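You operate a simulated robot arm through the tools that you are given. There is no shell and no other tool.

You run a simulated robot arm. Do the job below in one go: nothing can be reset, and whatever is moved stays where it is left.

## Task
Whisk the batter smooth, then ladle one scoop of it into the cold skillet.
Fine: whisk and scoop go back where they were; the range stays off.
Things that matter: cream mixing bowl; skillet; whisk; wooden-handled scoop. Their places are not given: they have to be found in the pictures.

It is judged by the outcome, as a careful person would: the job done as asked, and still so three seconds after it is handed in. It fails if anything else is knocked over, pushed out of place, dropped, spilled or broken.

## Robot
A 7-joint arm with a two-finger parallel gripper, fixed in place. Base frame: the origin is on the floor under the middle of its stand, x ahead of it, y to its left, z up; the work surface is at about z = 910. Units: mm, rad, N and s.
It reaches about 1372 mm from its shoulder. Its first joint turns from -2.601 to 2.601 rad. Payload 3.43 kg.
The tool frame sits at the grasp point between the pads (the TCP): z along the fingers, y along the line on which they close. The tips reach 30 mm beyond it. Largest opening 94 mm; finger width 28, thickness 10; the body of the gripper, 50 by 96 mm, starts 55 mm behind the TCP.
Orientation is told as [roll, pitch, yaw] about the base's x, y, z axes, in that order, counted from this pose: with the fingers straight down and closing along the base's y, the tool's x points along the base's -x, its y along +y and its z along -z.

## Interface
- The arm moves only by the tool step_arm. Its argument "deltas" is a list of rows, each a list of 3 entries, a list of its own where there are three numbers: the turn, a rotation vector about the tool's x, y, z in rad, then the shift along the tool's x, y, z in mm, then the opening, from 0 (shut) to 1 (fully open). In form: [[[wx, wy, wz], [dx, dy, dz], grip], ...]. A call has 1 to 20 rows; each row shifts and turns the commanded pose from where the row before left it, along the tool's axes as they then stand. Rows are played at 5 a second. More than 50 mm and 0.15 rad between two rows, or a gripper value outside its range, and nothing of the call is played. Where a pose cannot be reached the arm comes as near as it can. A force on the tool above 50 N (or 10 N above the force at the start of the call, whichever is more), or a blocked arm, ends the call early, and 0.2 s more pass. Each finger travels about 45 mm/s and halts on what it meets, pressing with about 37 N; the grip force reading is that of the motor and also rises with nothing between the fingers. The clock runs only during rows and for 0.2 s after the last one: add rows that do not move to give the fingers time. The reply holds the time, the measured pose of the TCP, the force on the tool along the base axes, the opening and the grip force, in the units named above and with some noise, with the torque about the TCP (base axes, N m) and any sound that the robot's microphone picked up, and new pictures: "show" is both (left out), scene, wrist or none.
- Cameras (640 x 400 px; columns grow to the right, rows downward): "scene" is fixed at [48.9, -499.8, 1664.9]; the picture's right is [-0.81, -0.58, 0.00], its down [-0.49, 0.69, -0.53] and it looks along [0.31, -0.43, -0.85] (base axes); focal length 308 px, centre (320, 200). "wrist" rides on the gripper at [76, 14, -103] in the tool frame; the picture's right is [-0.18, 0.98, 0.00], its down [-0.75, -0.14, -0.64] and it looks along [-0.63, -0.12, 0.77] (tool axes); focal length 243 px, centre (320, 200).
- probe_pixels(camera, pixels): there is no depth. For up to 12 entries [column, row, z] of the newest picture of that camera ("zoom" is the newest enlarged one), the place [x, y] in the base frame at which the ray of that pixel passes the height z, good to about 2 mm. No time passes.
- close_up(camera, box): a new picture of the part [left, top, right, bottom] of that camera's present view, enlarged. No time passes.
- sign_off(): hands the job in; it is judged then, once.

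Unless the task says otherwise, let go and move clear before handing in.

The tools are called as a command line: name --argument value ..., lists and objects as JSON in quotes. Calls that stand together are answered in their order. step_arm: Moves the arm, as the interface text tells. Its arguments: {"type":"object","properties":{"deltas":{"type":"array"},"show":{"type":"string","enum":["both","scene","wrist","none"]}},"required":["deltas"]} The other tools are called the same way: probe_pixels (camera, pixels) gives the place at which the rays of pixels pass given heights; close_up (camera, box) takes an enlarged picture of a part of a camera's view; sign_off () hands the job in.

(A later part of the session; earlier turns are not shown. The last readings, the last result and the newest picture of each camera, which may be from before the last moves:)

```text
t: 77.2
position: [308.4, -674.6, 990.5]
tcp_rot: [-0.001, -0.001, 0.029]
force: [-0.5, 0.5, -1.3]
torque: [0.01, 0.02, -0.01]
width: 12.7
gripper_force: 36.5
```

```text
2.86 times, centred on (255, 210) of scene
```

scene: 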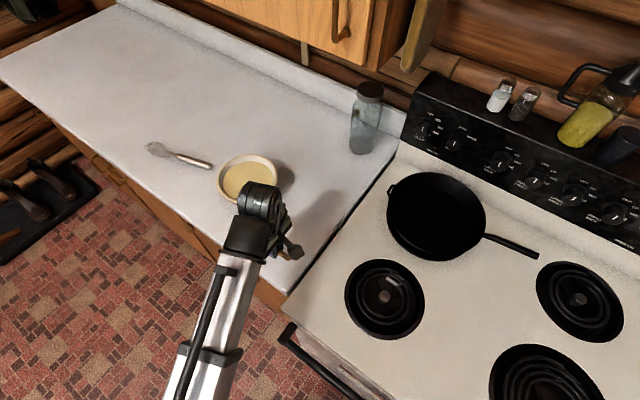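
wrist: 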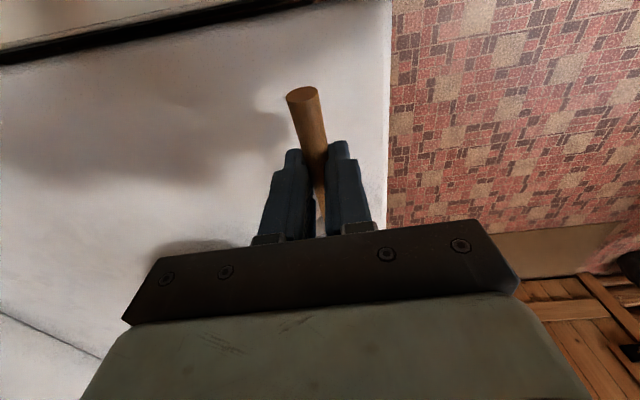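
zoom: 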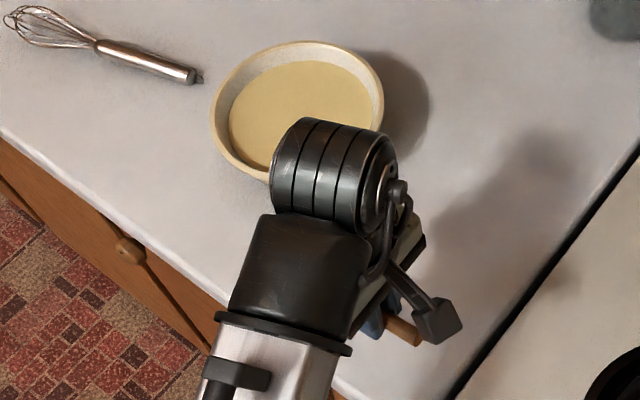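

The scoop is held level (12.7 mm, about 1 N). I'll raise it clear of the bowl rim, then carry it over the bowl.

step_arm --deltas '[[[0, 0, 0], [0, 0, -14], 0], [[0, 0, 0], [0, 0, -18], 0], [[0, 0, 0], [0, 0, -18], 0], [[0, 0, 0], [0, 0, -14], 0], [[0, 0, 0], [-15, -14, 0], 0], [[0, 0, 0], [-24, -23, 0], 0], [[0, 0, 0], [-27, -26, 0], 0], [[0, 0, 0], [-27, -26, 0], 0], [[0, 0, 0], [-24, -23, 0], 0], [[0, 0, 0], [-14.4, -14, 0], 0], [[0, 0, 0], [0, 0, 0], 0]]'

close_up --camera "scene" --box '[180, 90, 320, 230]'

```text
t: 79.6
position: [445.5, -798.4, 1053.4]
tcp_rot: [0.001, -0.002, 0.029]
force: [0.1, -0.1, -1.2]
torque: [-0.01, 0.06, -0.02]
width: 12.5
gripper_force: 37.2
```

scene: 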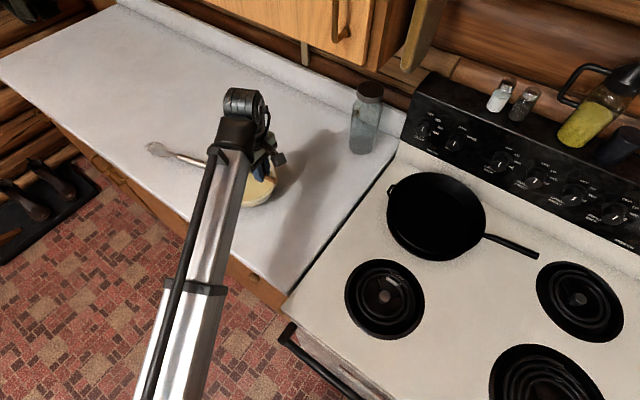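
wrist: 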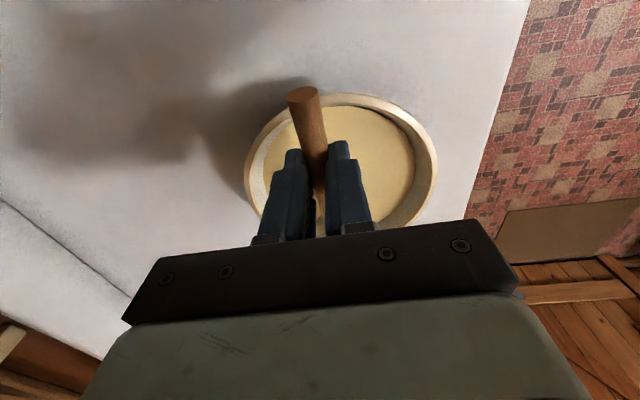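

```text
2.86 times, centred on (250, 160) of scene
```

zoom: 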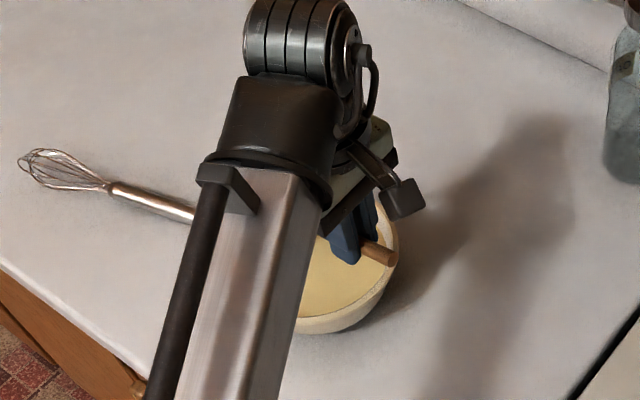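

The scoop is above the bowl; I can see its handle end at (302,95) against the rim. I'll tilt it 0.31 rad (handle up, cup down) and lower it slowly so the front lip dips into the batter.

step_arm --deltas '[[[0, 0.08, 0], [0, 0, 0], 0], [[0, 0.08, 0], [0, 0, 0], 0], [[0, 0.08, 0], [0, 0, 0], 0], [[0, 0.074, 0], [0, 0, 0], 0], [[0, 0, 0], [-2.49, 0, 7.67], 0], [[0, 0, 0], [-2.49, 0, 7.67], 0], [[0, 0, 0], [-2.49, 0, 7.67], 0], [[0, 0, 0], [0, 0, 0], 0]]'

close_up --camera "scene" --box '[180, 90, 320, 230]'

```text
t: 81.4
position: [443.2, -798.2, 1029.9]
tcp_rot: [0.0, 0.312, 0.03]
force: [0.8, -0.9, 0.1]
torque: [0.01, 0.07, -0.02]
width: 12.6
gripper_force: 36.6
```

scene: 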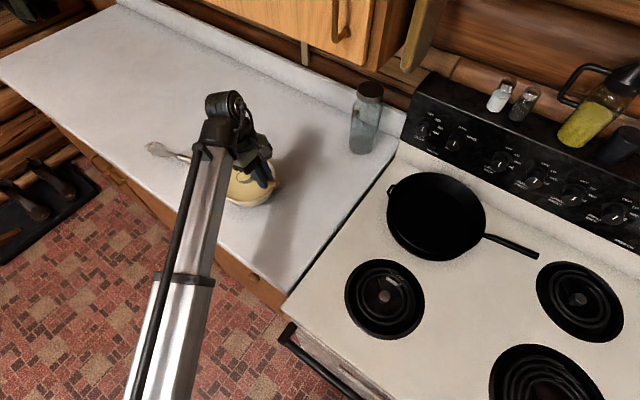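
wrist: 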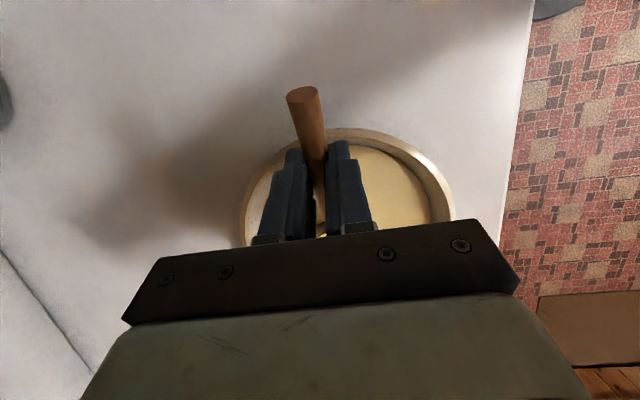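

```text
2.86 times, centred on (250, 160) of scene
```

zoom: 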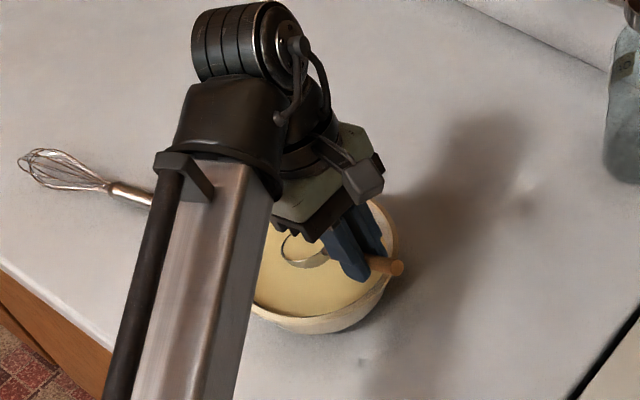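

The cup is just entering the batter (seen at (305,248) in the zoom) and the force is near zero. I'll continue down about 25 mm slowly.

step_arm --deltas '[[[0, 0, 0], [-1.55, 0, 4.76], 0], [[0, 0, 0], [-1.55, 0, 4.76], 0], [[0, 0, 0], [-1.55, 0, 4.76], 0], [[0, 0, 0], [-1.55, 0, 4.76], 0], [[0, 0, 0], [0, 0, 0], 0]]'

close_up --camera "scene" --box '[200, 110, 300, 210]'

```text
t: 82.5
position: [442.4, -800.1, 1016.5]
tcp_rot: [-0.008, 0.318, 0.022]
force: [0.6, 1.3, 16.6]
torque: [-0.24, 0.19, 0.02]
width: 12.8
gripper_force: 37.8
stopped in row 5: the force on the tool passed its limit at 53 N (the readings are from after the stop); the commanded pose is now the measured one
```

scene: 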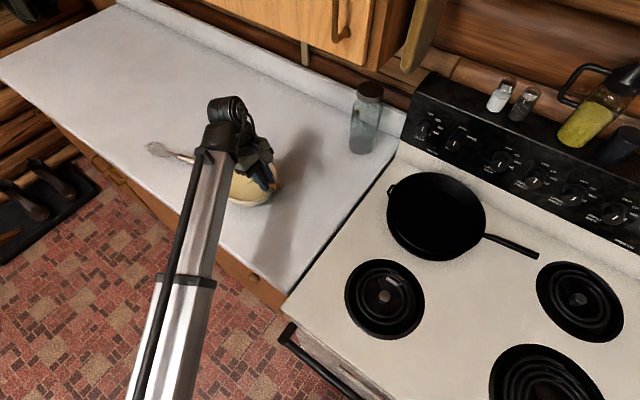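
wrist: 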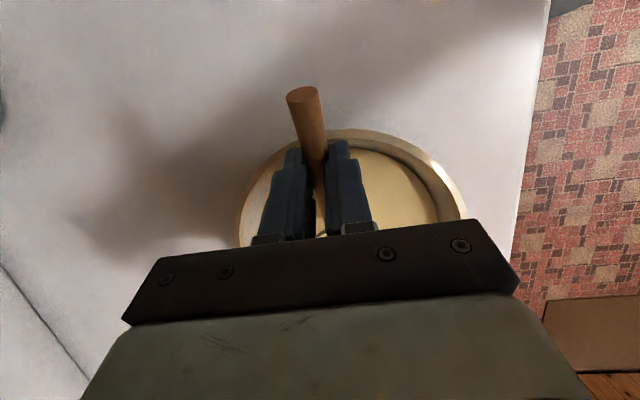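

```text
4.00 times, centred on (250, 160) of scene
```

zoom: 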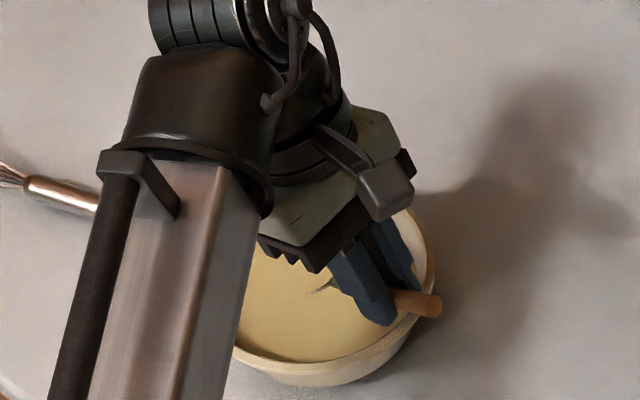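

The call stopped on force: 53 N, with a contact point about 14 mm toward -y and right below the TCP. So the -y fingertip touched the bowl's rim. I'll raise straight up at once to unload it and then check the bowl.

step_arm --deltas '[[[0, 0, 0], [1.6, 0, -4.8], 0], [[0, 0, 0], [1.6, 0, -4.8], 0], [[0, 0, 0], [0, 0, 0], 0]]'

close_up --camera "scene" --box '[200, 110, 300, 210]'

close_up --camera "wrist" --box '[220, 80, 480, 260]'

```text
t: 83.3
position: [440.7, -800.1, 1024.5]
tcp_rot: [-0.007, 0.317, 0.023]
force: [0.1, -0.1, -0.8]
torque: [0.0, 0.04, -0.02]
width: 12.8
gripper_force: 37.0
```

scene: 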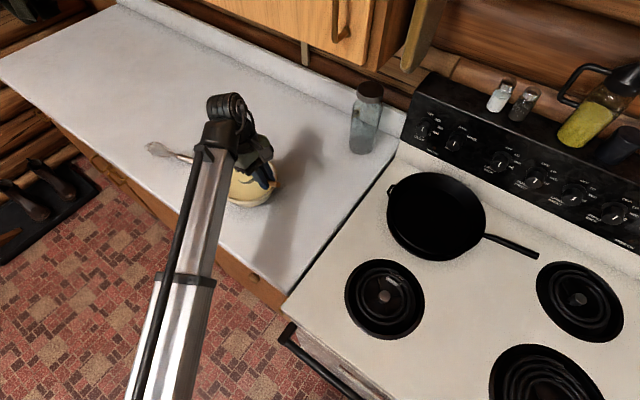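
wrist: 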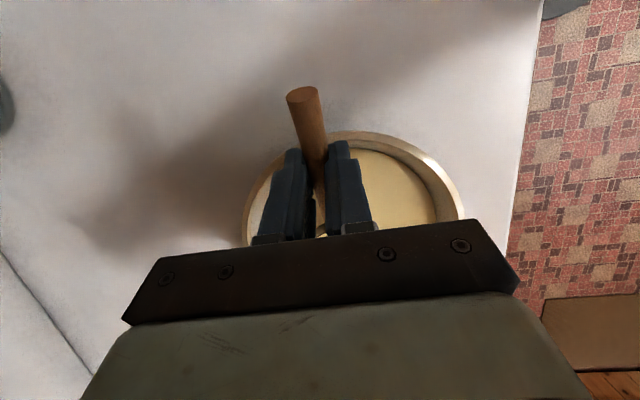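

```text
4.00 times, centred on (250, 160) of scene
```

zoom: 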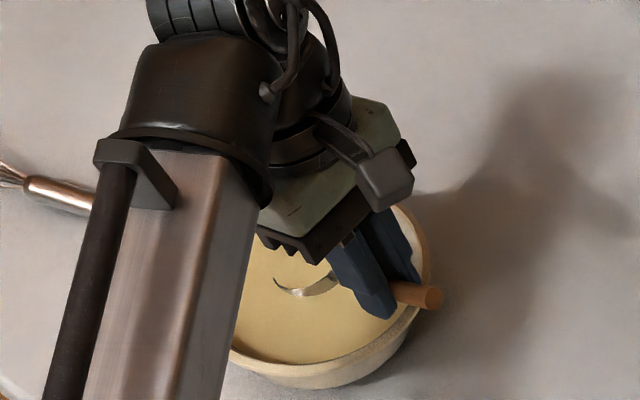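

```text
2.22 times, centred on (350, 170) of wrist
```

zoom: 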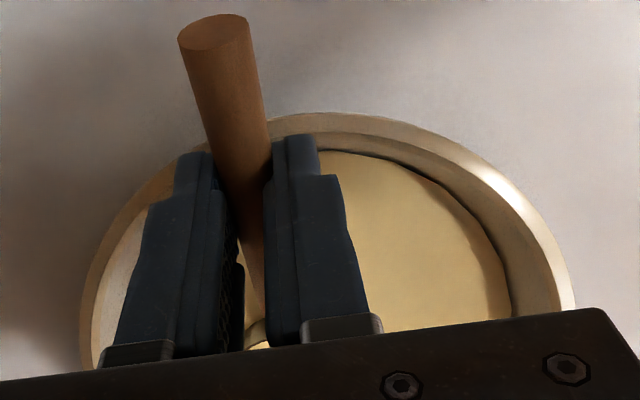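

The bowl is back to its place (right edge at scene (277.5,…), as before), nothing spilled, and the force is zero. The fingers were straddling the rim because I stopped too far to -x. I'll shift +18 mm in x so the fingertips are well inside the bowl and then descend again slowly.

step_arm --deltas '[[[0, 0, 0], [-5.7, 0.8, -1.87], 0], [[0, 0, 0], [-5.7, 0.8, -1.87], 0], [[0, 0, 0], [-5.7, 0.8, -1.87], 0], [[0, 0, 0], [0, 0, 0], 0]]'

close_up --camera "wrist" --box '[220, 80, 480, 260]'

```text
t: 84.3
position: [460.6, -797.8, 1025.5]
tcp_rot: [-0.007, 0.32, 0.023]
force: [0.1, 1.7, -1.6]
torque: [0.01, 0.08, -0.01]
width: 13.1
gripper_force: 37.3
```

scene: 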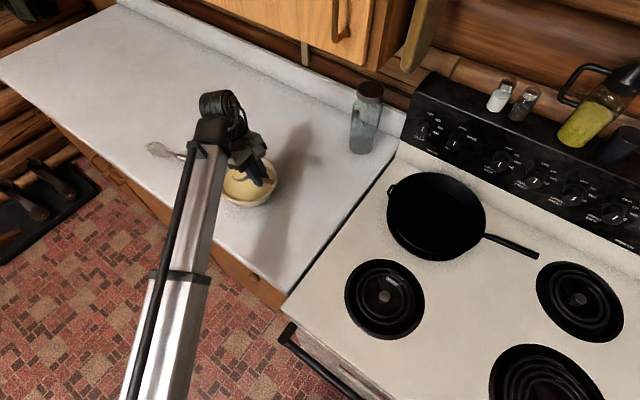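
wrist: 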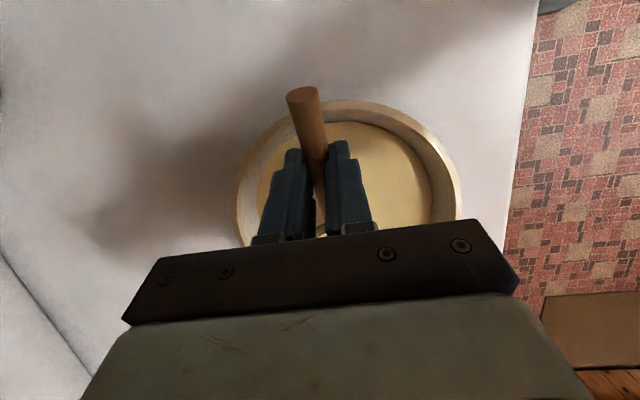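

```text
2.22 times, centred on (350, 170) of wrist
```

zoom: 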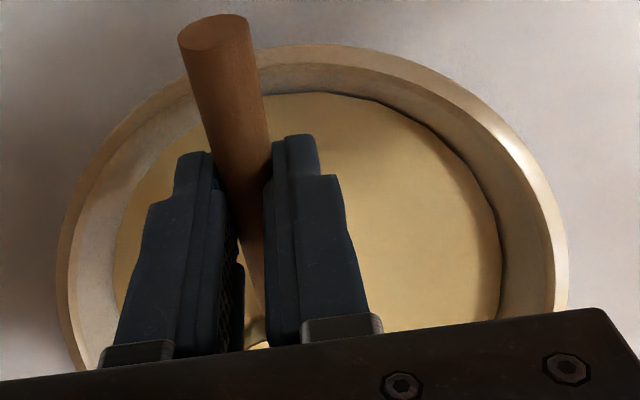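

The fingertips now lie inside the rim, over the batter. I'll check the bowl's centre and batter level from this view before descending.

probe_pixels --camera "zoom" --pixels '[[57, 260, 980], [568, 240, 980], [330, 43, 980], [100, 150, 980], [500, 125, 980], [560, 290, 980], [118, 250, 962], [500, 260, 962], [320, 92, 962], [470, 180, 962], [150, 180, 962]]'

```text
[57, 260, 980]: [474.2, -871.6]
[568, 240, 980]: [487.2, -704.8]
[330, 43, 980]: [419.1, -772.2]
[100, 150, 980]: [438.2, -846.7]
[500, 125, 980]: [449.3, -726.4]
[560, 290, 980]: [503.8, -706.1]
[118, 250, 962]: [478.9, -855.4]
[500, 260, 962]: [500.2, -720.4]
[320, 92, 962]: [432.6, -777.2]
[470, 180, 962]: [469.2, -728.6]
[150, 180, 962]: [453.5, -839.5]
```

The view confirms the rim at z≈980 around (501.5,-789.5) and the batter level at z≈962, so the bowl has not shifted. I'll descend the last 18 mm in small steps.

step_arm --deltas '[[[0, 0, 0], [-1.16, 0.6, 3.5], 0], [[0, 0, 0], [-1.16, 0.6, 3.5], 0], [[0, 0, 0], [-1.16, 0.6, 3.5], 0], [[0, 0, 0], [-1.16, 0.6, 3.5], 0], [[0, 0, 0], [0, 0, 0], 0]]' --show "wrist"

close_up --camera "scene" --box '[200, 110, 300, 210]'

```text
t: 85.5
position: [459.4, -794.9, 1008.8]
tcp_rot: [-0.006, 0.32, 0.022]
force: [-0.2, 0.1, -1.2]
torque: [0.0, 0.04, -0.03]
width: 13.1
gripper_force: 37.0
```

wrist: 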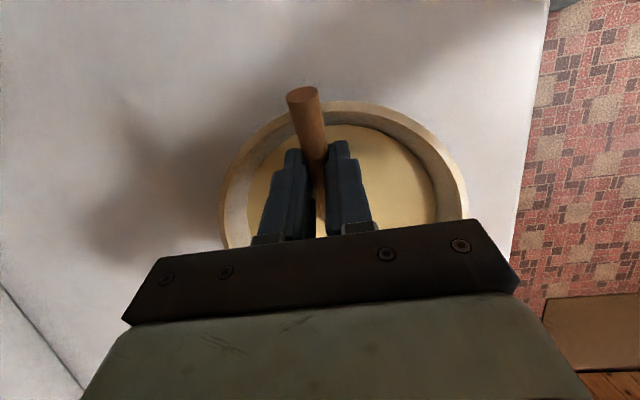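

```text
4.00 times, centred on (250, 160) of scene
```

zoom: 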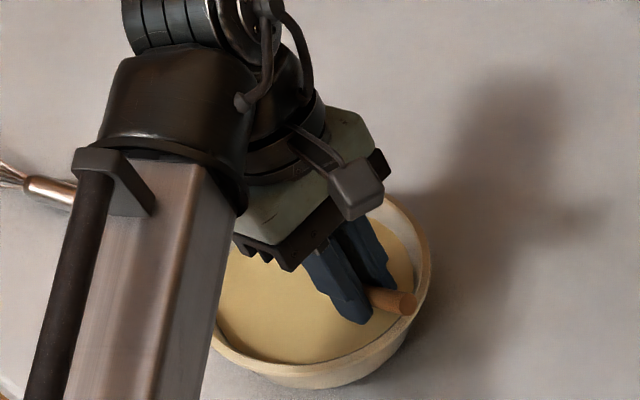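

There is no contact force at z=1009 and the cup has disappeared into the batter. I'll go 4 mm deeper and pause so it can fill.

step_arm --deltas '[[[0, 0, 0], [-0.63, 0, 1.9], 0], [[0, 0, 0], [-0.63, 0, 1.9], 0], [[0, 0, 0], [0, 0, 0], 0], [[0, 0, 0], [0, 0, 0], 0], [[0, 0, 0], [0, 0, 0], 0], [[0, 0, 0], [0, 0, 0], 0], [[0, 0, 0], [0, 0, 0], 0]]' --show "wrist"

```text
t: 87.1
position: [459.0, -794.8, 1006.2]
tcp_rot: [-0.007, 0.319, 0.022]
force: [-0.7, 0.4, -0.9]
torque: [0.03, 0.05, -0.04]
width: 12.9
gripper_force: 36.9
```

wrist: 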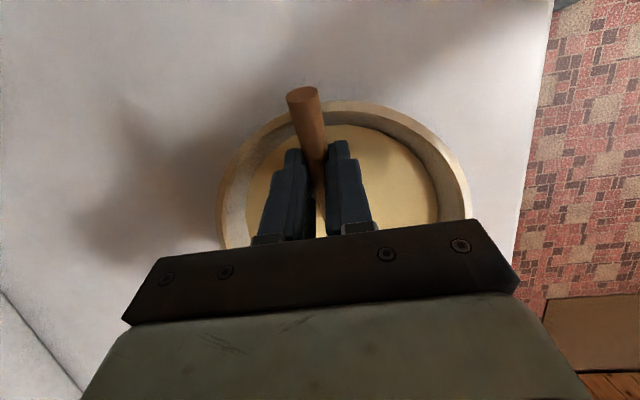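

The cup is submerged with no contact. I'll gradually level the scoop while still in the batter, then lift it out level.

step_arm --deltas '[[[0, -0.055, 0], [1.62, 0, 2.11], 0], [[0, -0.055, 0], [1.73, 0, 2.02], 0], [[0, 0, 0], [0, 0, 0], 0], [[0, 0, 0], [0, 0, 0], 0], [[0, 0, 0], [0, 0, 0], 0], [[0, -0.06, 0], [1.4, 0, -1.75], 0], [[0, -0.06, 0], [0.89, 0, -5.93], 0], [[0, -0.05, 0], [0.71, 0, -7.97], 0], [[-0.007, -0.039, 0], [0.39, 0, -9.99], 0], [[0, 0, 0], [0, 0, -12], 0], [[0, 0, 0], [0, 0, -12], 0], [[0, 0, 0], [0, 0, -10], 0], [[0, 0, 0], [0, 0, 0], 0], [[0, 0, 0], [0, 0, 0], 0]]'

close_up --camera "scene" --box '[200, 110, 300, 210]'

close_up --camera "wrist" --box '[220, 80, 480, 260]'

```text
t: 90.1
position: [454.0, -794.5, 1064.3]
tcp_rot: [0.0, 0.0, 0.023]
force: [0.4, 0.8, -1.1]
torque: [-0.01, 0.08, 0.0]
width: 12.7
gripper_force: 36.7
```

scene: 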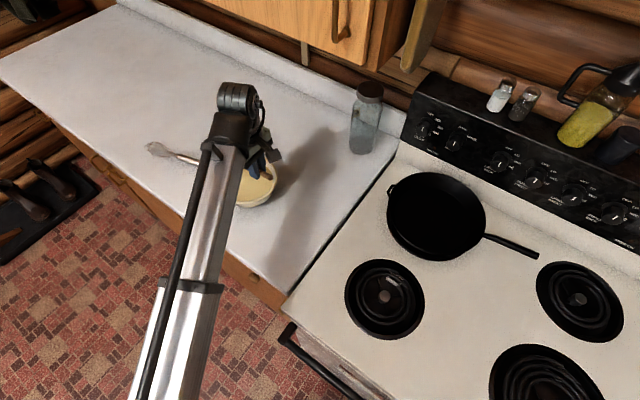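
wrist: 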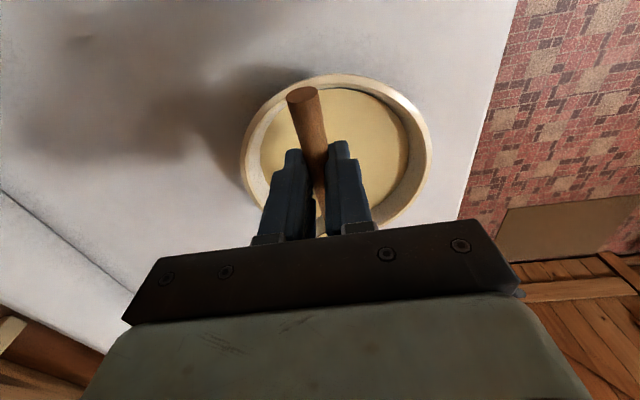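

```text
4.00 times, centred on (250, 160) of scene
```

zoom: 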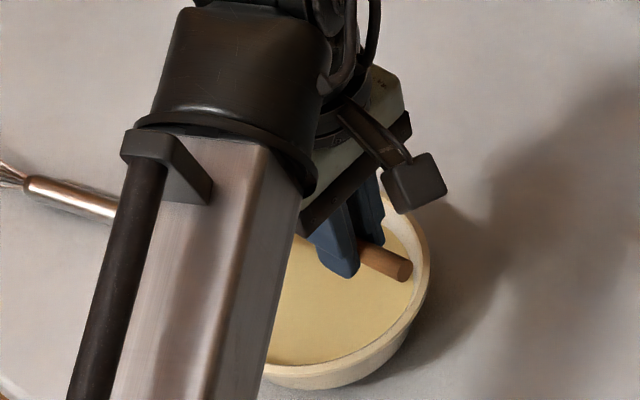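

```text
2.22 times, centred on (350, 170) of wrist
```

zoom: 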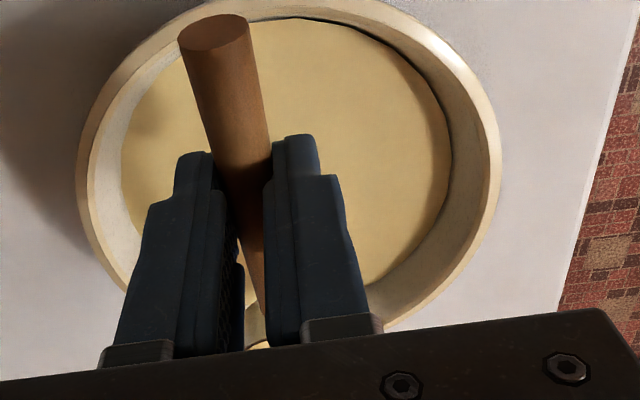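

The scoop is out and level at z=1064 over the bowl; the cup is hidden behind the gripper. I'll let it drip a moment, then carry it slowly and level toward the skillet while turning the handle toward the robot, stopping halfway to check the cup.

step_arm --deltas '[[[0, 0, 0], [0, 0, 0], 0], [[0, 0, 0], [0, 0, 0], 0], [[0, 0, 0], [0, 0, 0], 0], [[0, 0, 0], [0, 0, 0], 0], [[0, 0, 0.097], [26.4, -7.6, 0], 0], [[0, 0, 0.097], [25.5, -10.1, 0], 0], [[0, 0, 0.097], [24.4, -12.5, 0], 0], [[0, 0, 0.097], [23.1, -14.8, 0], 0], [[0, 0, 0.097], [21.5, -17.0, 0], 0], [[0, 0, 0.097], [19.8, -19.0, 0], 0], [[0, 0, 0.097], [17.9, -20.8, 0], 0], [[0, 0, 0.097], [15.7, -22.5, 0], 0], [[0, 0, 0], [0, 0, 0], 0]]'

close_up --camera "scene" --box '[230, 100, 400, 260]'

```text
t: 92.9
position: [245.3, -860.7, 1063.7]
tcp_rot: [0.0, 0.002, -0.752]
force: [-0.8, 0.3, -1.9]
torque: [0.06, 0.07, 0.04]
width: 12.7
gripper_force: 37.3
```

scene: 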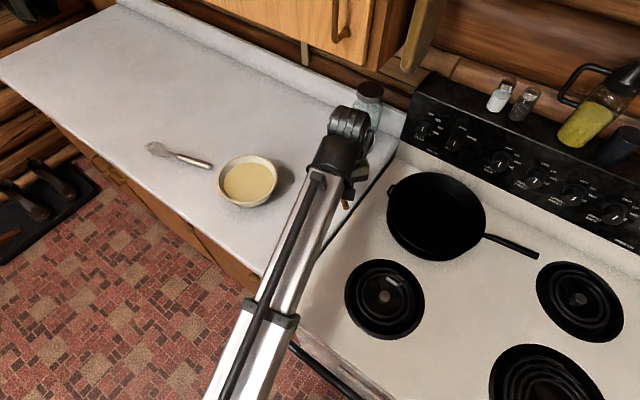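
wrist: 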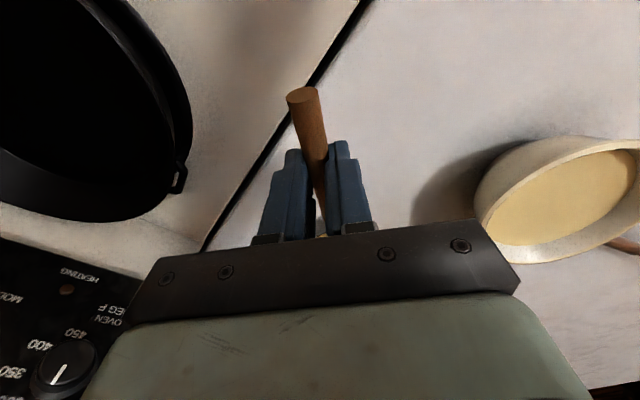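

```text
2.50 times, centred on (315, 180) of scene
```

zoom: 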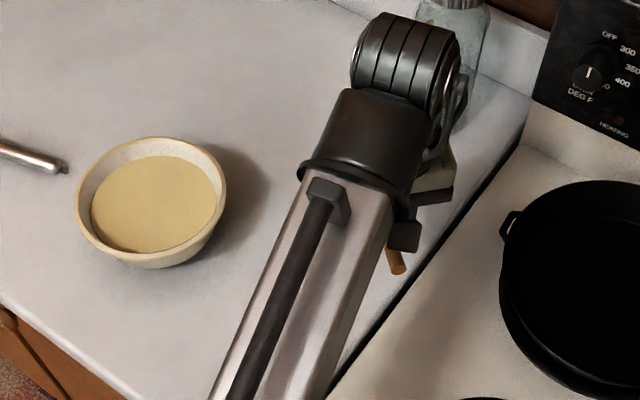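

The bowl's batter level has dropped a little and there are no drips on the counter. I'll zoom in between the fingers to glimpse the cup's content.

close_up --camera "wrist" --box '[280, 180, 360, 250]'

close_up --camera "wrist" --box '[0, 0, 220, 240]'

probe_pixels --camera "wrist" --pixels '[[190, 100, 960], [188, 130, 960], [165, 190, 960], [100, 215, 960], [40, 205, 960], [150, 40, 960], [100, 0, 960], [178, 180, 960]]'

```text
5.71 times, centred on (320, 215) of wrist
```

zoom: 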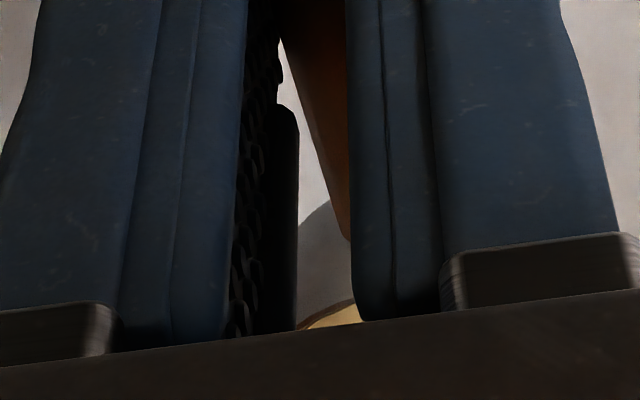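

```text
1.67 times, centred on (110, 120) of wrist
```

zoom: 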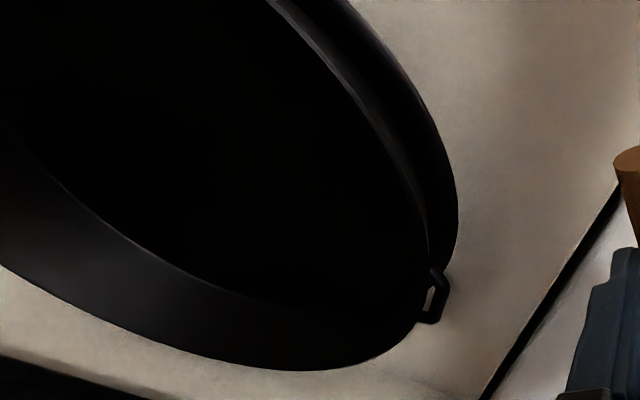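

```text
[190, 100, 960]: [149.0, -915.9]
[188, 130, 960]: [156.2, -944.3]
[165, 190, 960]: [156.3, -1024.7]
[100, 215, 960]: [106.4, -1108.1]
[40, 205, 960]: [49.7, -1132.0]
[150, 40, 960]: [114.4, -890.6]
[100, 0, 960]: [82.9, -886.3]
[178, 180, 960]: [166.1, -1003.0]
```

Batter is visible inside the cup's rim (the yellow at (330,318) in the zoom), so the scoop is full. I'll continue slowly to above the skillet.

step_arm --deltas '[[[0, 0, 0.097], [13.5, -23.9, 0], 0], [[0, 0, 0.097], [11.1, -25.1, 0], 0], [[0, 0, 0.097], [8.6, -26.1, 0], 0], [[0, 0, 0.097], [6.1, -26.8, 0], 0], [[0, 0, 0.097], [3.5, -27.2, 0], 0], [[0, 0, 0.097], [0.8, -27.4, 0], 0], [[0, 0, 0.097], [-1.8, -27.4, 0], 0], [[0, 0, 0.097], [-4.5, -27.1, 0], 0], [[0, 0, 0], [0, 0, 0], 0]]'

close_up --camera "scene" --box '[340, 120, 540, 290]'

```text
t: 94.9
position: [36.8, -927.7, 1063.3]
tcp_rot: [0.0, -0.002, -1.528]
force: [0.1, -0.3, -1.9]
torque: [0.03, -0.01, -0.01]
width: 13.0
gripper_force: 37.1
```

scene: 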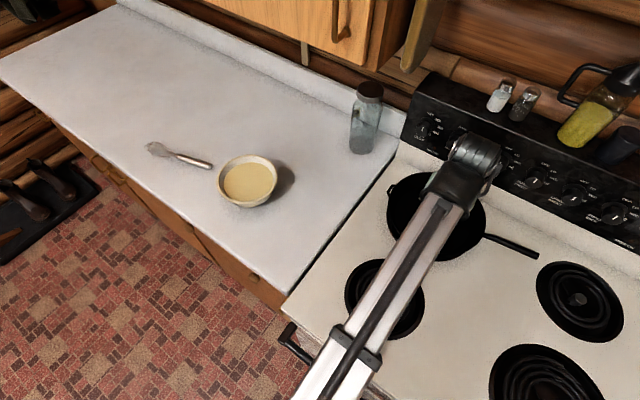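
wrist: 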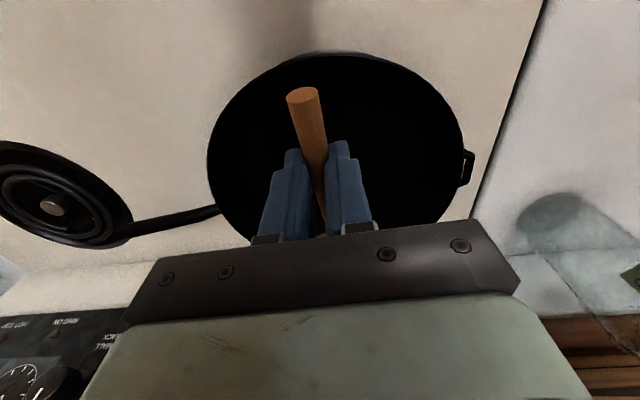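

```text
2.35 times, centred on (440, 205) of scene
```

zoom: 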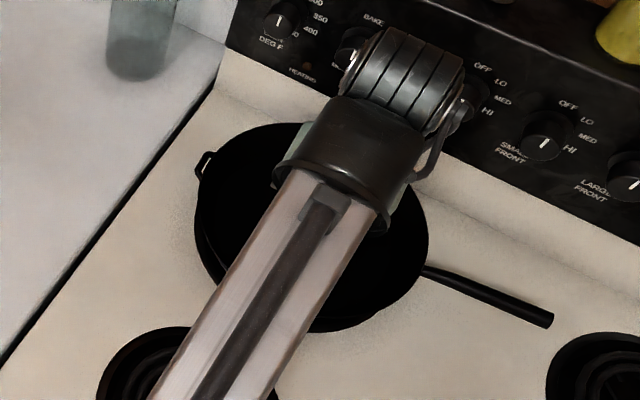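

The scoop is over the skillet, which spans (207–463, 52+) in the wrist view. I'll probe the skillet's rim to confirm the centre before pouring.

probe_pixels --camera "wrist" --pixels '[[335, 52, 960], [207, 150, 960], [463, 140, 960], [240, 90, 960], [430, 85, 960], [225, 215, 960], [335, 52, 950], [207, 150, 950], [463, 140, 950], [240, 90, 950], [430, 85, 950], [225, 215, 950]]'

close_up --camera "wrist" --box '[190, 30, 490, 250]'

```text
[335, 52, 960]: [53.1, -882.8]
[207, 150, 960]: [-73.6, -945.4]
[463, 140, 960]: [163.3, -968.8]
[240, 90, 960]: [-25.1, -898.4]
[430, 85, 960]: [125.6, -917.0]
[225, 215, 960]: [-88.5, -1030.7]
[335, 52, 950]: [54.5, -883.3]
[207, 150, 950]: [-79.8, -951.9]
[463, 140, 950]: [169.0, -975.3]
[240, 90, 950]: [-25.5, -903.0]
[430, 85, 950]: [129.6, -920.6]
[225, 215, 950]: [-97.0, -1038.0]
```

```text
1.82 times, centred on (340, 140) of wrist
```

zoom: 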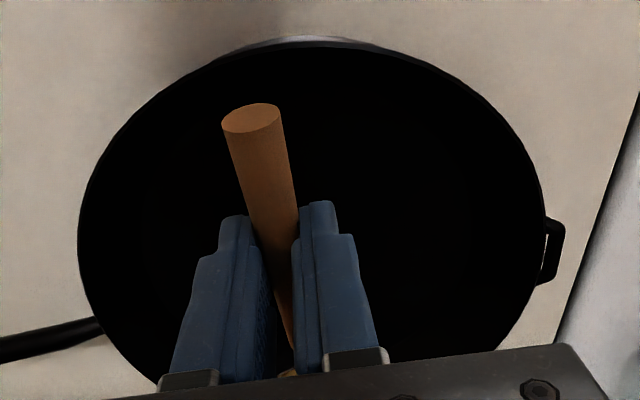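

The skillet's rim circle is centred at (38,-1009) with radius 127, and the cup is right above that centre. I'll begin rolling the scoop about its handle axis, first a small amount to confirm the arm can follow.

step_arm --deltas '[[[0.08, 0, 0], [0, 0, 0], 0], [[0.08, 0, 0], [0, 0, 0], 0], [[0.08, 0, 0], [0, 0, 0], 0], [[0, 0, 0], [0, 0, 0], 0]]'

```text
t: 95.9
position: [36.1, -925.6, 1062.6]
tcp_rot: [-0.241, 0.002, -1.528]
force: [-0.4, 0.5, 0.2]
torque: [0.08, -0.01, -0.02]
width: 12.8
gripper_force: 36.5
```

scene: 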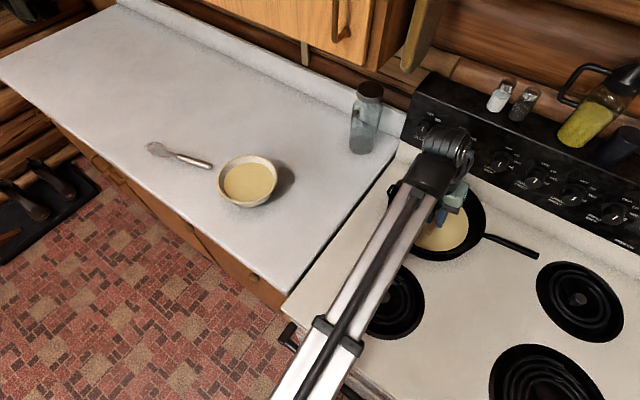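
wrist: 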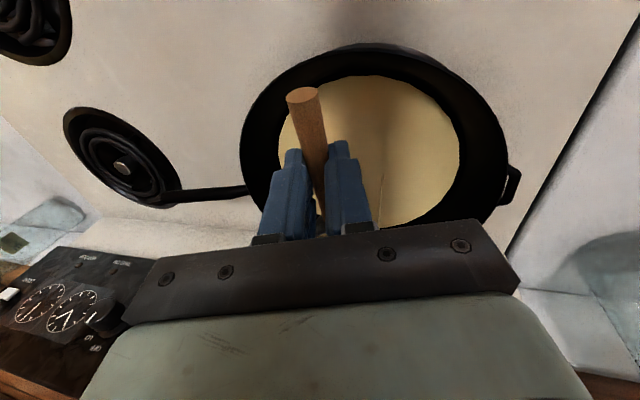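

Batter is already flowing into the skillet: a yellow pool with a thin stream at (380,190) in the wrist view. The arm follows the roll exactly. I'll continue the roll to empty the cup.

step_arm --deltas '[[[0.1, 0, 0], [0, 0, 0], 0], [[0.1, 0, 0], [0, 0, 0], 0], [[0.1, 0, 0], [0, 0, 0], 0], [[0.1, 0, 0], [0, 0, 0], 0], [[0.1, 0, 0], [0, 0, 0], 0], [[0, 0, 0], [0, 0, 0], 0]]'

```text
t: 97.3
position: [35.4, -925.9, 1064.0]
tcp_rot: [-0.741, 0.0, -1.526]
force: [0.2, 0.1, -2.1]
torque: [0.04, -0.03, 0.0]
width: 12.6
gripper_force: 37.0
```

scene: 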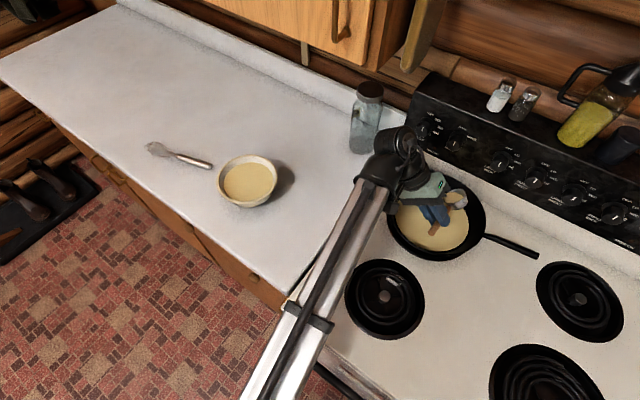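
wrist: 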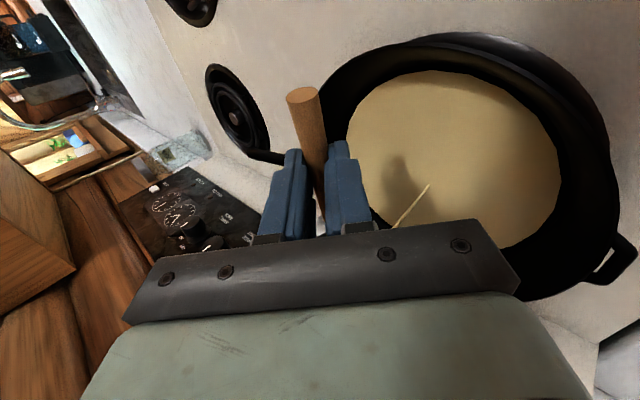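

The pour is landing well inside the skillet and the stream at (410,205) is thinning. I'll keep rolling toward about 1.5 rad.

step_arm --deltas '[[[0.1, 0, 0], [0, 0, 0], 0], [[0.1, 0, 0], [0, 0, 0], 0], [[0.1, 0, 0], [0, 0, 0], 0], [[0.1, 0, 0], [0, 0, 0], 0], [[0.1, 0, 0], [0, 0, 0], 0], [[0.1, 0, 0], [0, 0, 0], 0], [[0.1, 0, 0], [0, 0, 0], 0], [[0.06, 0, 0], [0, 0, 0], 0], [[0, 0, 0], [0, 0, 0], 0]]'

close_up --camera "scene" --box '[340, 110, 540, 290]'

```text
t: 99.3
position: [35.6, -926.6, 1063.0]
tcp_rot: [-1.502, -0.001, -1.528]
force: [0.1, 0.1, -1.2]
torque: [0.06, -0.04, 0.0]
width: 12.6
gripper_force: 37.1
```

scene: 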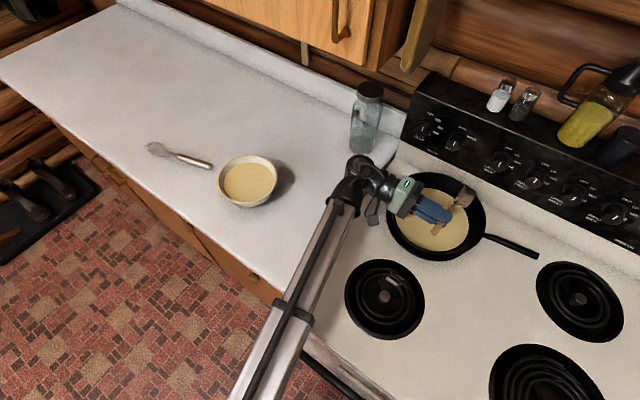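
wrist: 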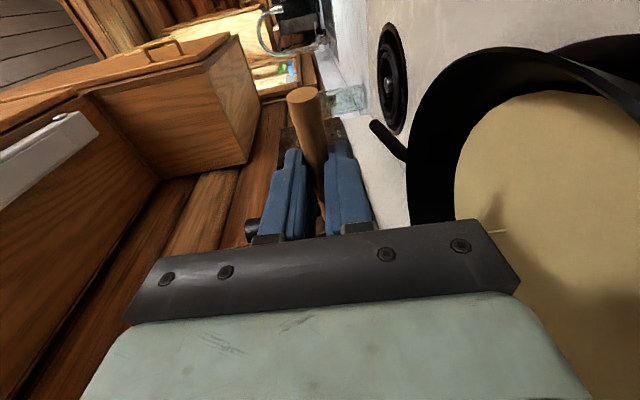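

```text
2.22 times, centred on (440, 200) of scene
```

zoom: 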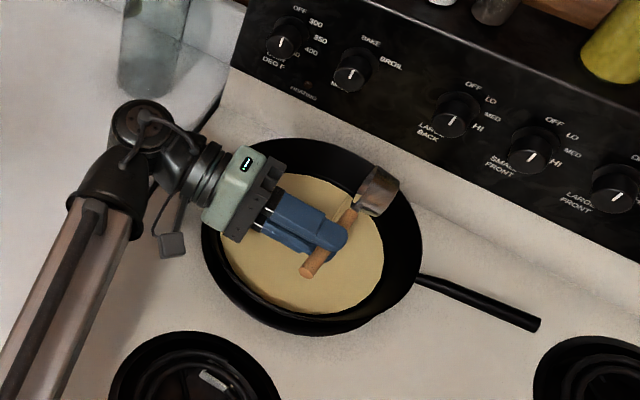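

The cup is tipped about 86° (at (375,190) in the zoom), with a last thin thread of batter falling into the pan. I'll raise 20 mm, tip a little further, and wait for it to drain.

step_arm --deltas '[[[0, 0, 0], [0, -10, 0], 0], [[0, 0, 0], [0, -10, 0], 0], [[0.1, 0, 0], [0, 0, 0], 0], [[0.1, 0, 0], [0, 0, 0], 0], [[0.1, 0, 0], [0, 0, 0], 0], [[0, 0, 0], [0, 0, 0], 0], [[0, 0, 0], [0, 0, 0], 0], [[0, 0, 0], [0, 0, 0], 0], [[0, 0, 0], [0, 0, 0], 0], [[0, 0, 0], [0, 0, 0], 0], [[0, 0, 0], [0, 0, 0], 0], [[0, 0, 0], [0, 0, 0], 0], [[0, 0, 0], [0, 0, 0], 0], [[0, 0, 0], [0, 0, 0], 0], [[0, 0, 0], [0, 0, 0], 0]]'

close_up --camera "scene" --box '[340, 110, 540, 290]'

```text
t: 102.5
position: [33.1, -927.0, 1083.5]
tcp_rot: [-1.8, 0.001, -1.529]
force: [0.3, 0.5, 0.3]
torque: [0.05, -0.02, -0.01]
width: 12.9
gripper_force: 36.9
```

scene: 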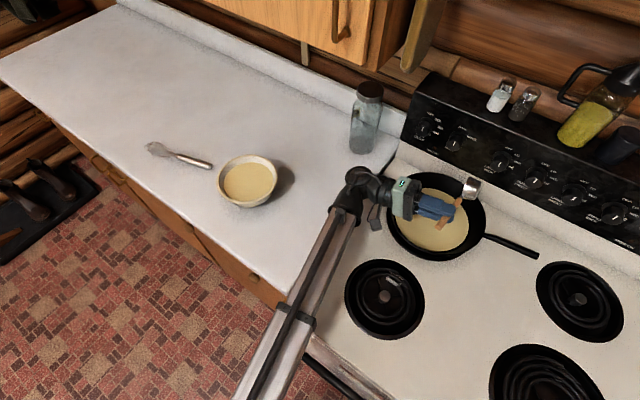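
wrist: 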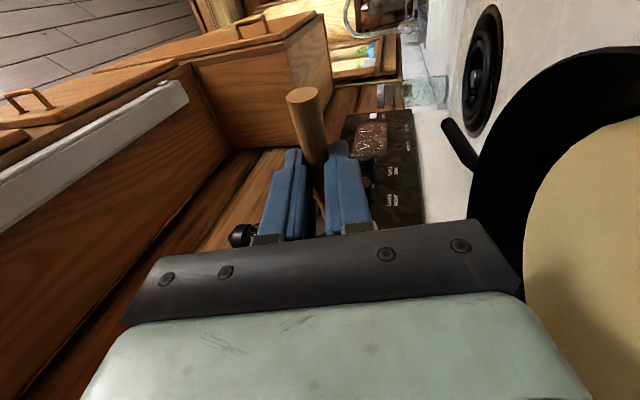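

```text
2.22 times, centred on (440, 200) of scene
```

zoom: 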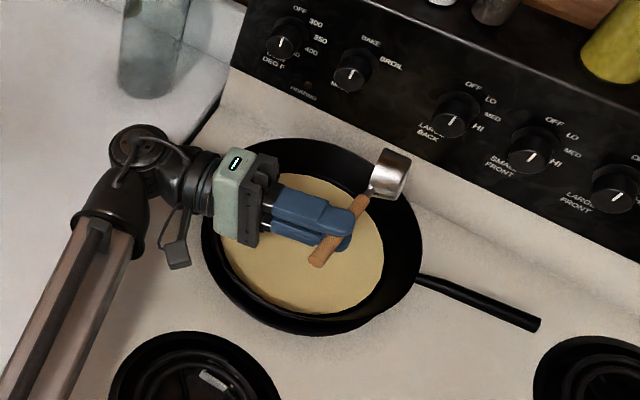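

The stream has ended, the pool sits entirely inside the skillet, and the stove knobs are untouched. I'll wait a bit more for drips and then roll the scoop back upright over the pan.

step_arm --deltas '[[[0, 0, 0], [0, 0, 0], 0], [[0, 0, 0], [0, 0, 0], 0], [[0, 0, 0], [0, 0, 0], 0], [[0, 0, 0], [0, 0, 0], 0], [[0, 0, 0], [0, 0, 0], 0], [[-0.12, 0, 0], [0, 0, 0], 0], [[-0.12, 0, 0], [0, 0, 0], 0], [[-0.12, 0, 0], [0, 0, 0], 0], [[-0.12, 0, 0], [0, 0, 0], 0], [[-0.12, 0, 0], [0, 0, 0], 0], [[-0.12, 0, 0], [0, 0, 0], 0], [[-0.12, 0, 0], [0, 0, 0], 0], [[-0.12, 0, 0], [0, 0, 0], 0], [[-0.12, 0, 0], [0, 0, 0], 0], [[-0.12, 0, 0], [0, 0, 0], 0], [[-0.12, 0, 0], [0, 0, 0], 0], [[-0.12, 0, 0], [0, 0, 0], 0], [[-0.12, 0, 0], [0, 0, 0], 0], [[-0.12, 0, 0], [0, 0, 0], 0], [[-0.12, 0, 0], [0, 0, 0], 0]]'

close_up --camera "wrist" --box '[190, 30, 490, 250]'

```text
t: 106.7
position: [33.8, -927.7, 1083.7]
tcp_rot: [0.002, 0.0, -1.527]
force: [-0.1, 0.1, -1.5]
torque: [0.05, 0.0, 0.03]
width: 12.7
gripper_force: 36.9
```

scene: 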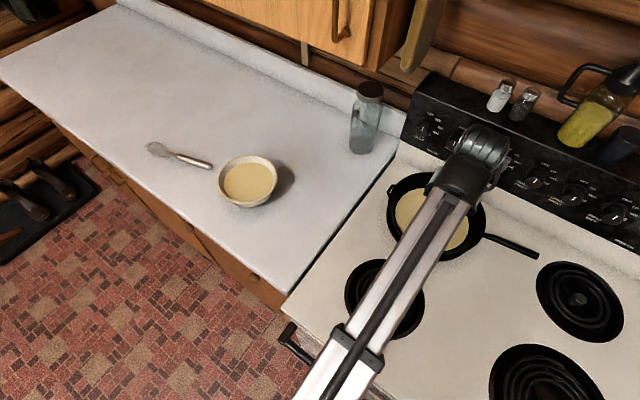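
wrist: 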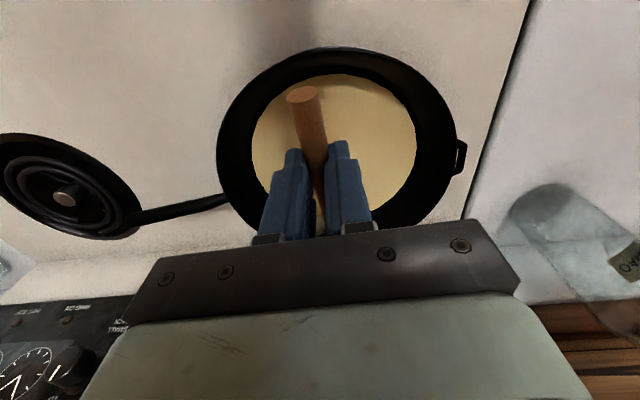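

```text
1.82 times, centred on (340, 140) of wrist
```

zoom: 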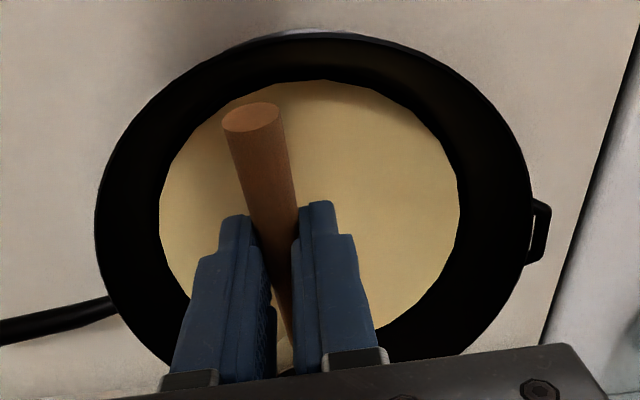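

The pan of batter is neat and nothing dripped outside. I'll now carry the empty scoop back, level, toward its original place by the bowl.

step_arm --deltas '[[[0, 0, -0.111], [17.1, 20.5, 1.5], 0], [[0, 0, -0.111], [14.8, 22.2, 1.5], 0], [[0, 0, -0.111], [12.2, 23.7, 1.5], 0], [[0, 0, -0.111], [9.5, 24.9, 1.5], 0], [[0, 0, -0.111], [6.65, 25.8, 1.5], 0], [[0, 0, -0.111], [3.8, 26.4, 1.5], 0], [[0, 0, -0.111], [0.8, 26.7, 1.5], 0], [[0, 0, -0.111], [-2.1, 26.6, 1.5], 0], [[0, 0, -0.111], [-5.1, 26.2, 1.5], 0], [[0, 0, -0.111], [-7.9, 25.5, 1.5], 0], [[0, 0, -0.111], [-10.7, 24.4, 1.5], 0], [[0, 0, -0.111], [-13.4, 23.1, 1.5], 0], [[0, 0, -0.111], [-15.8, 21.5, 1.5], 0], [[0, 0, -0.111], [-18.1, 19.6, 1.5], 0], [[0, 0, 0], [0, 0, 0], 0]]'

close_up --camera "scene" --box '[340, 110, 540, 290]'

```text
t: 109.9
position: [308.0, -672.9, 1061.8]
tcp_rot: [-0.001, 0.0, 0.026]
force: [-1.3, 0.5, -1.5]
torque: [0.02, 0.07, 0.02]
width: 12.6
gripper_force: 37.2
```

scene: 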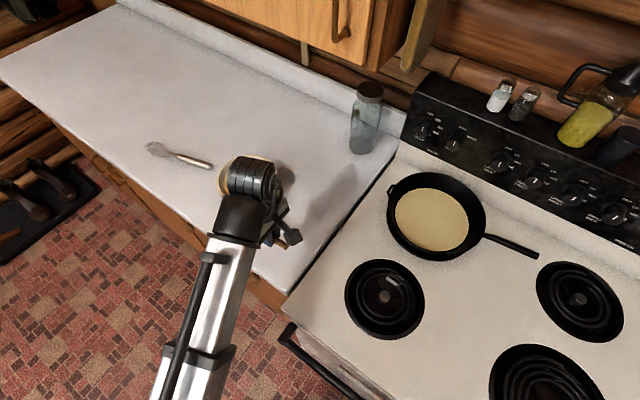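
wrist: 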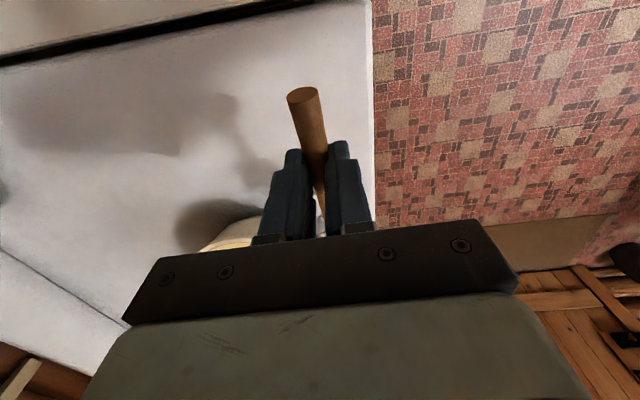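

```text
2.22 times, centred on (440, 200) of scene
```

zoom: 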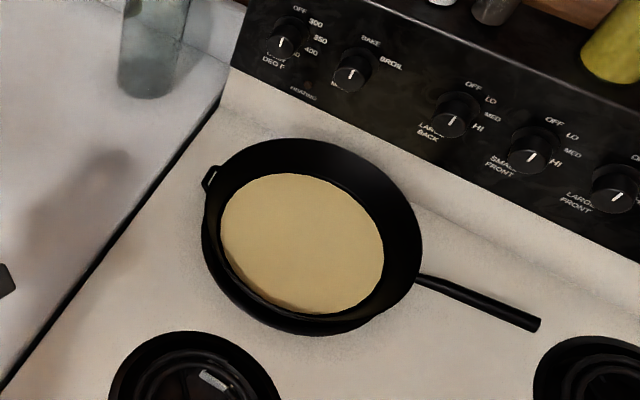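

The skillet holds the scoop of batter cleanly. I'm above the scoop's place, so I'll lower toward its original position, stopping about 10 mm above.

step_arm --deltas '[[[0, 0, -0.003], [-0.9, -1.5, 14], 0], [[0, 0, 0], [-0.9, -1.5, 16], 0], [[0, 0, 0], [0, 0, 16], 0], [[0, 0, 0], [0, 0, 16], 0], [[0, 0, 0], [0, 0, 16], 0], [[0, 0, 0], [0, 0, 10], 0], [[0, 0, 0], [0, 0, 0], 0]]'

close_up --camera "scene" --box '[200, 140, 310, 280]'

```text
t: 111.5
position: [311.3, -678.1, 973.4]
tcp_rot: [0.0, -0.003, 0.03]
force: [0.2, -0.1, -0.4]
torque: [0.0, 0.05, 0.02]
width: 13.1
gripper_force: 36.9
```

scene: 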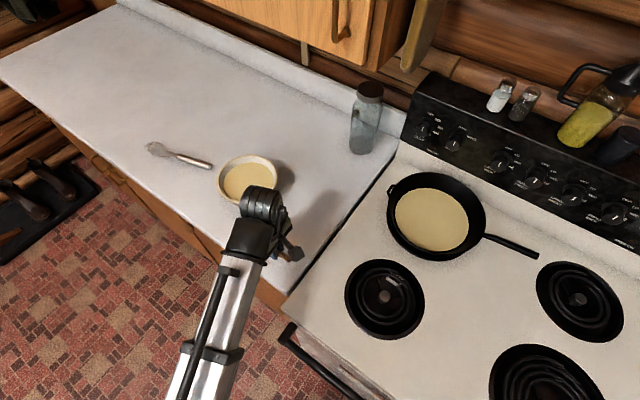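
wrist: 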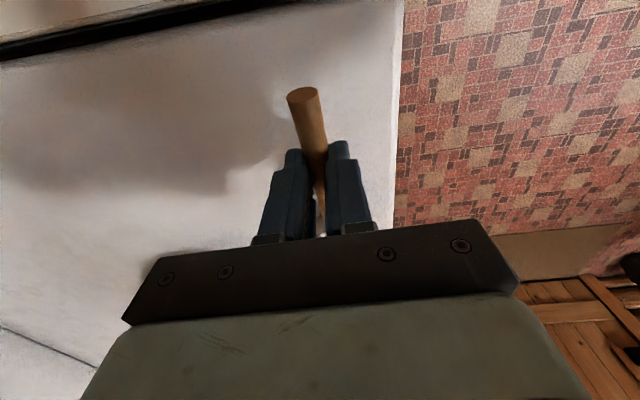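

```text
2.86 times, centred on (255, 210) of scene
```

zoom: 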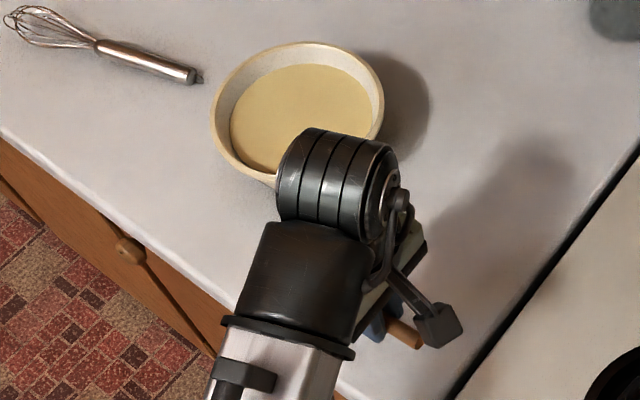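

The bowl is in its original place, with its rim at the same zoom pixels as at the start. I'll lower the last 11 mm gently and watch for touchdown.

step_arm --deltas '[[[0, 0, 0], [0.8, 1.0, 4], 0], [[0, 0, 0], [0, 0, 3], 0], [[0, 0, 0], [0, 0, 2], 0], [[0, 0, 0], [0, 0, 1.2], 0], [[0, 0, 0], [0, 0, 0], 0]]' --show "none"

```text
t: 112.7
position: [311.0, -676.2, 964.4]
tcp_rot: [0.0, -0.002, 0.031]
force: [-0.5, -0.1, -0.1]
torque: [0.01, 0.03, 0.02]
width: 12.7
gripper_force: 36.9
```

There is no touch yet at z≈964. I'll lower in 1 mm steps until contact.

step_arm --deltas '[[[0, 0, 0], [0, 0, 1], 0], [[0, 0, 0], [0, 0, 0.7], 0], [[0, 0, 0], [0, 0, 0], 0]]' --show "none"

step_arm --deltas '[[[0, 0, 0], [0, 0, 0.7], 0], [[0, 0, 0], [0, 0, 0], 0]]' --show "none"

```text
t: 113.5
position: [310.6, -677.0, 962.5]
tcp_rot: [0.0, -0.001, 0.03]
force: [-2.0, 0.3, 4.7]
torque: [0.0, -0.38, 0.03]
width: 12.8
gripper_force: 37.4
```

```text
t: 114.1
position: [310.5, -677.6, 963.0]
tcp_rot: [0.0, -0.002, 0.029]
force: [-3.5, 0.3, 13.1]
torque: [0.06, -1.11, 0.07]
width: 12.8
gripper_force: 36.8
```

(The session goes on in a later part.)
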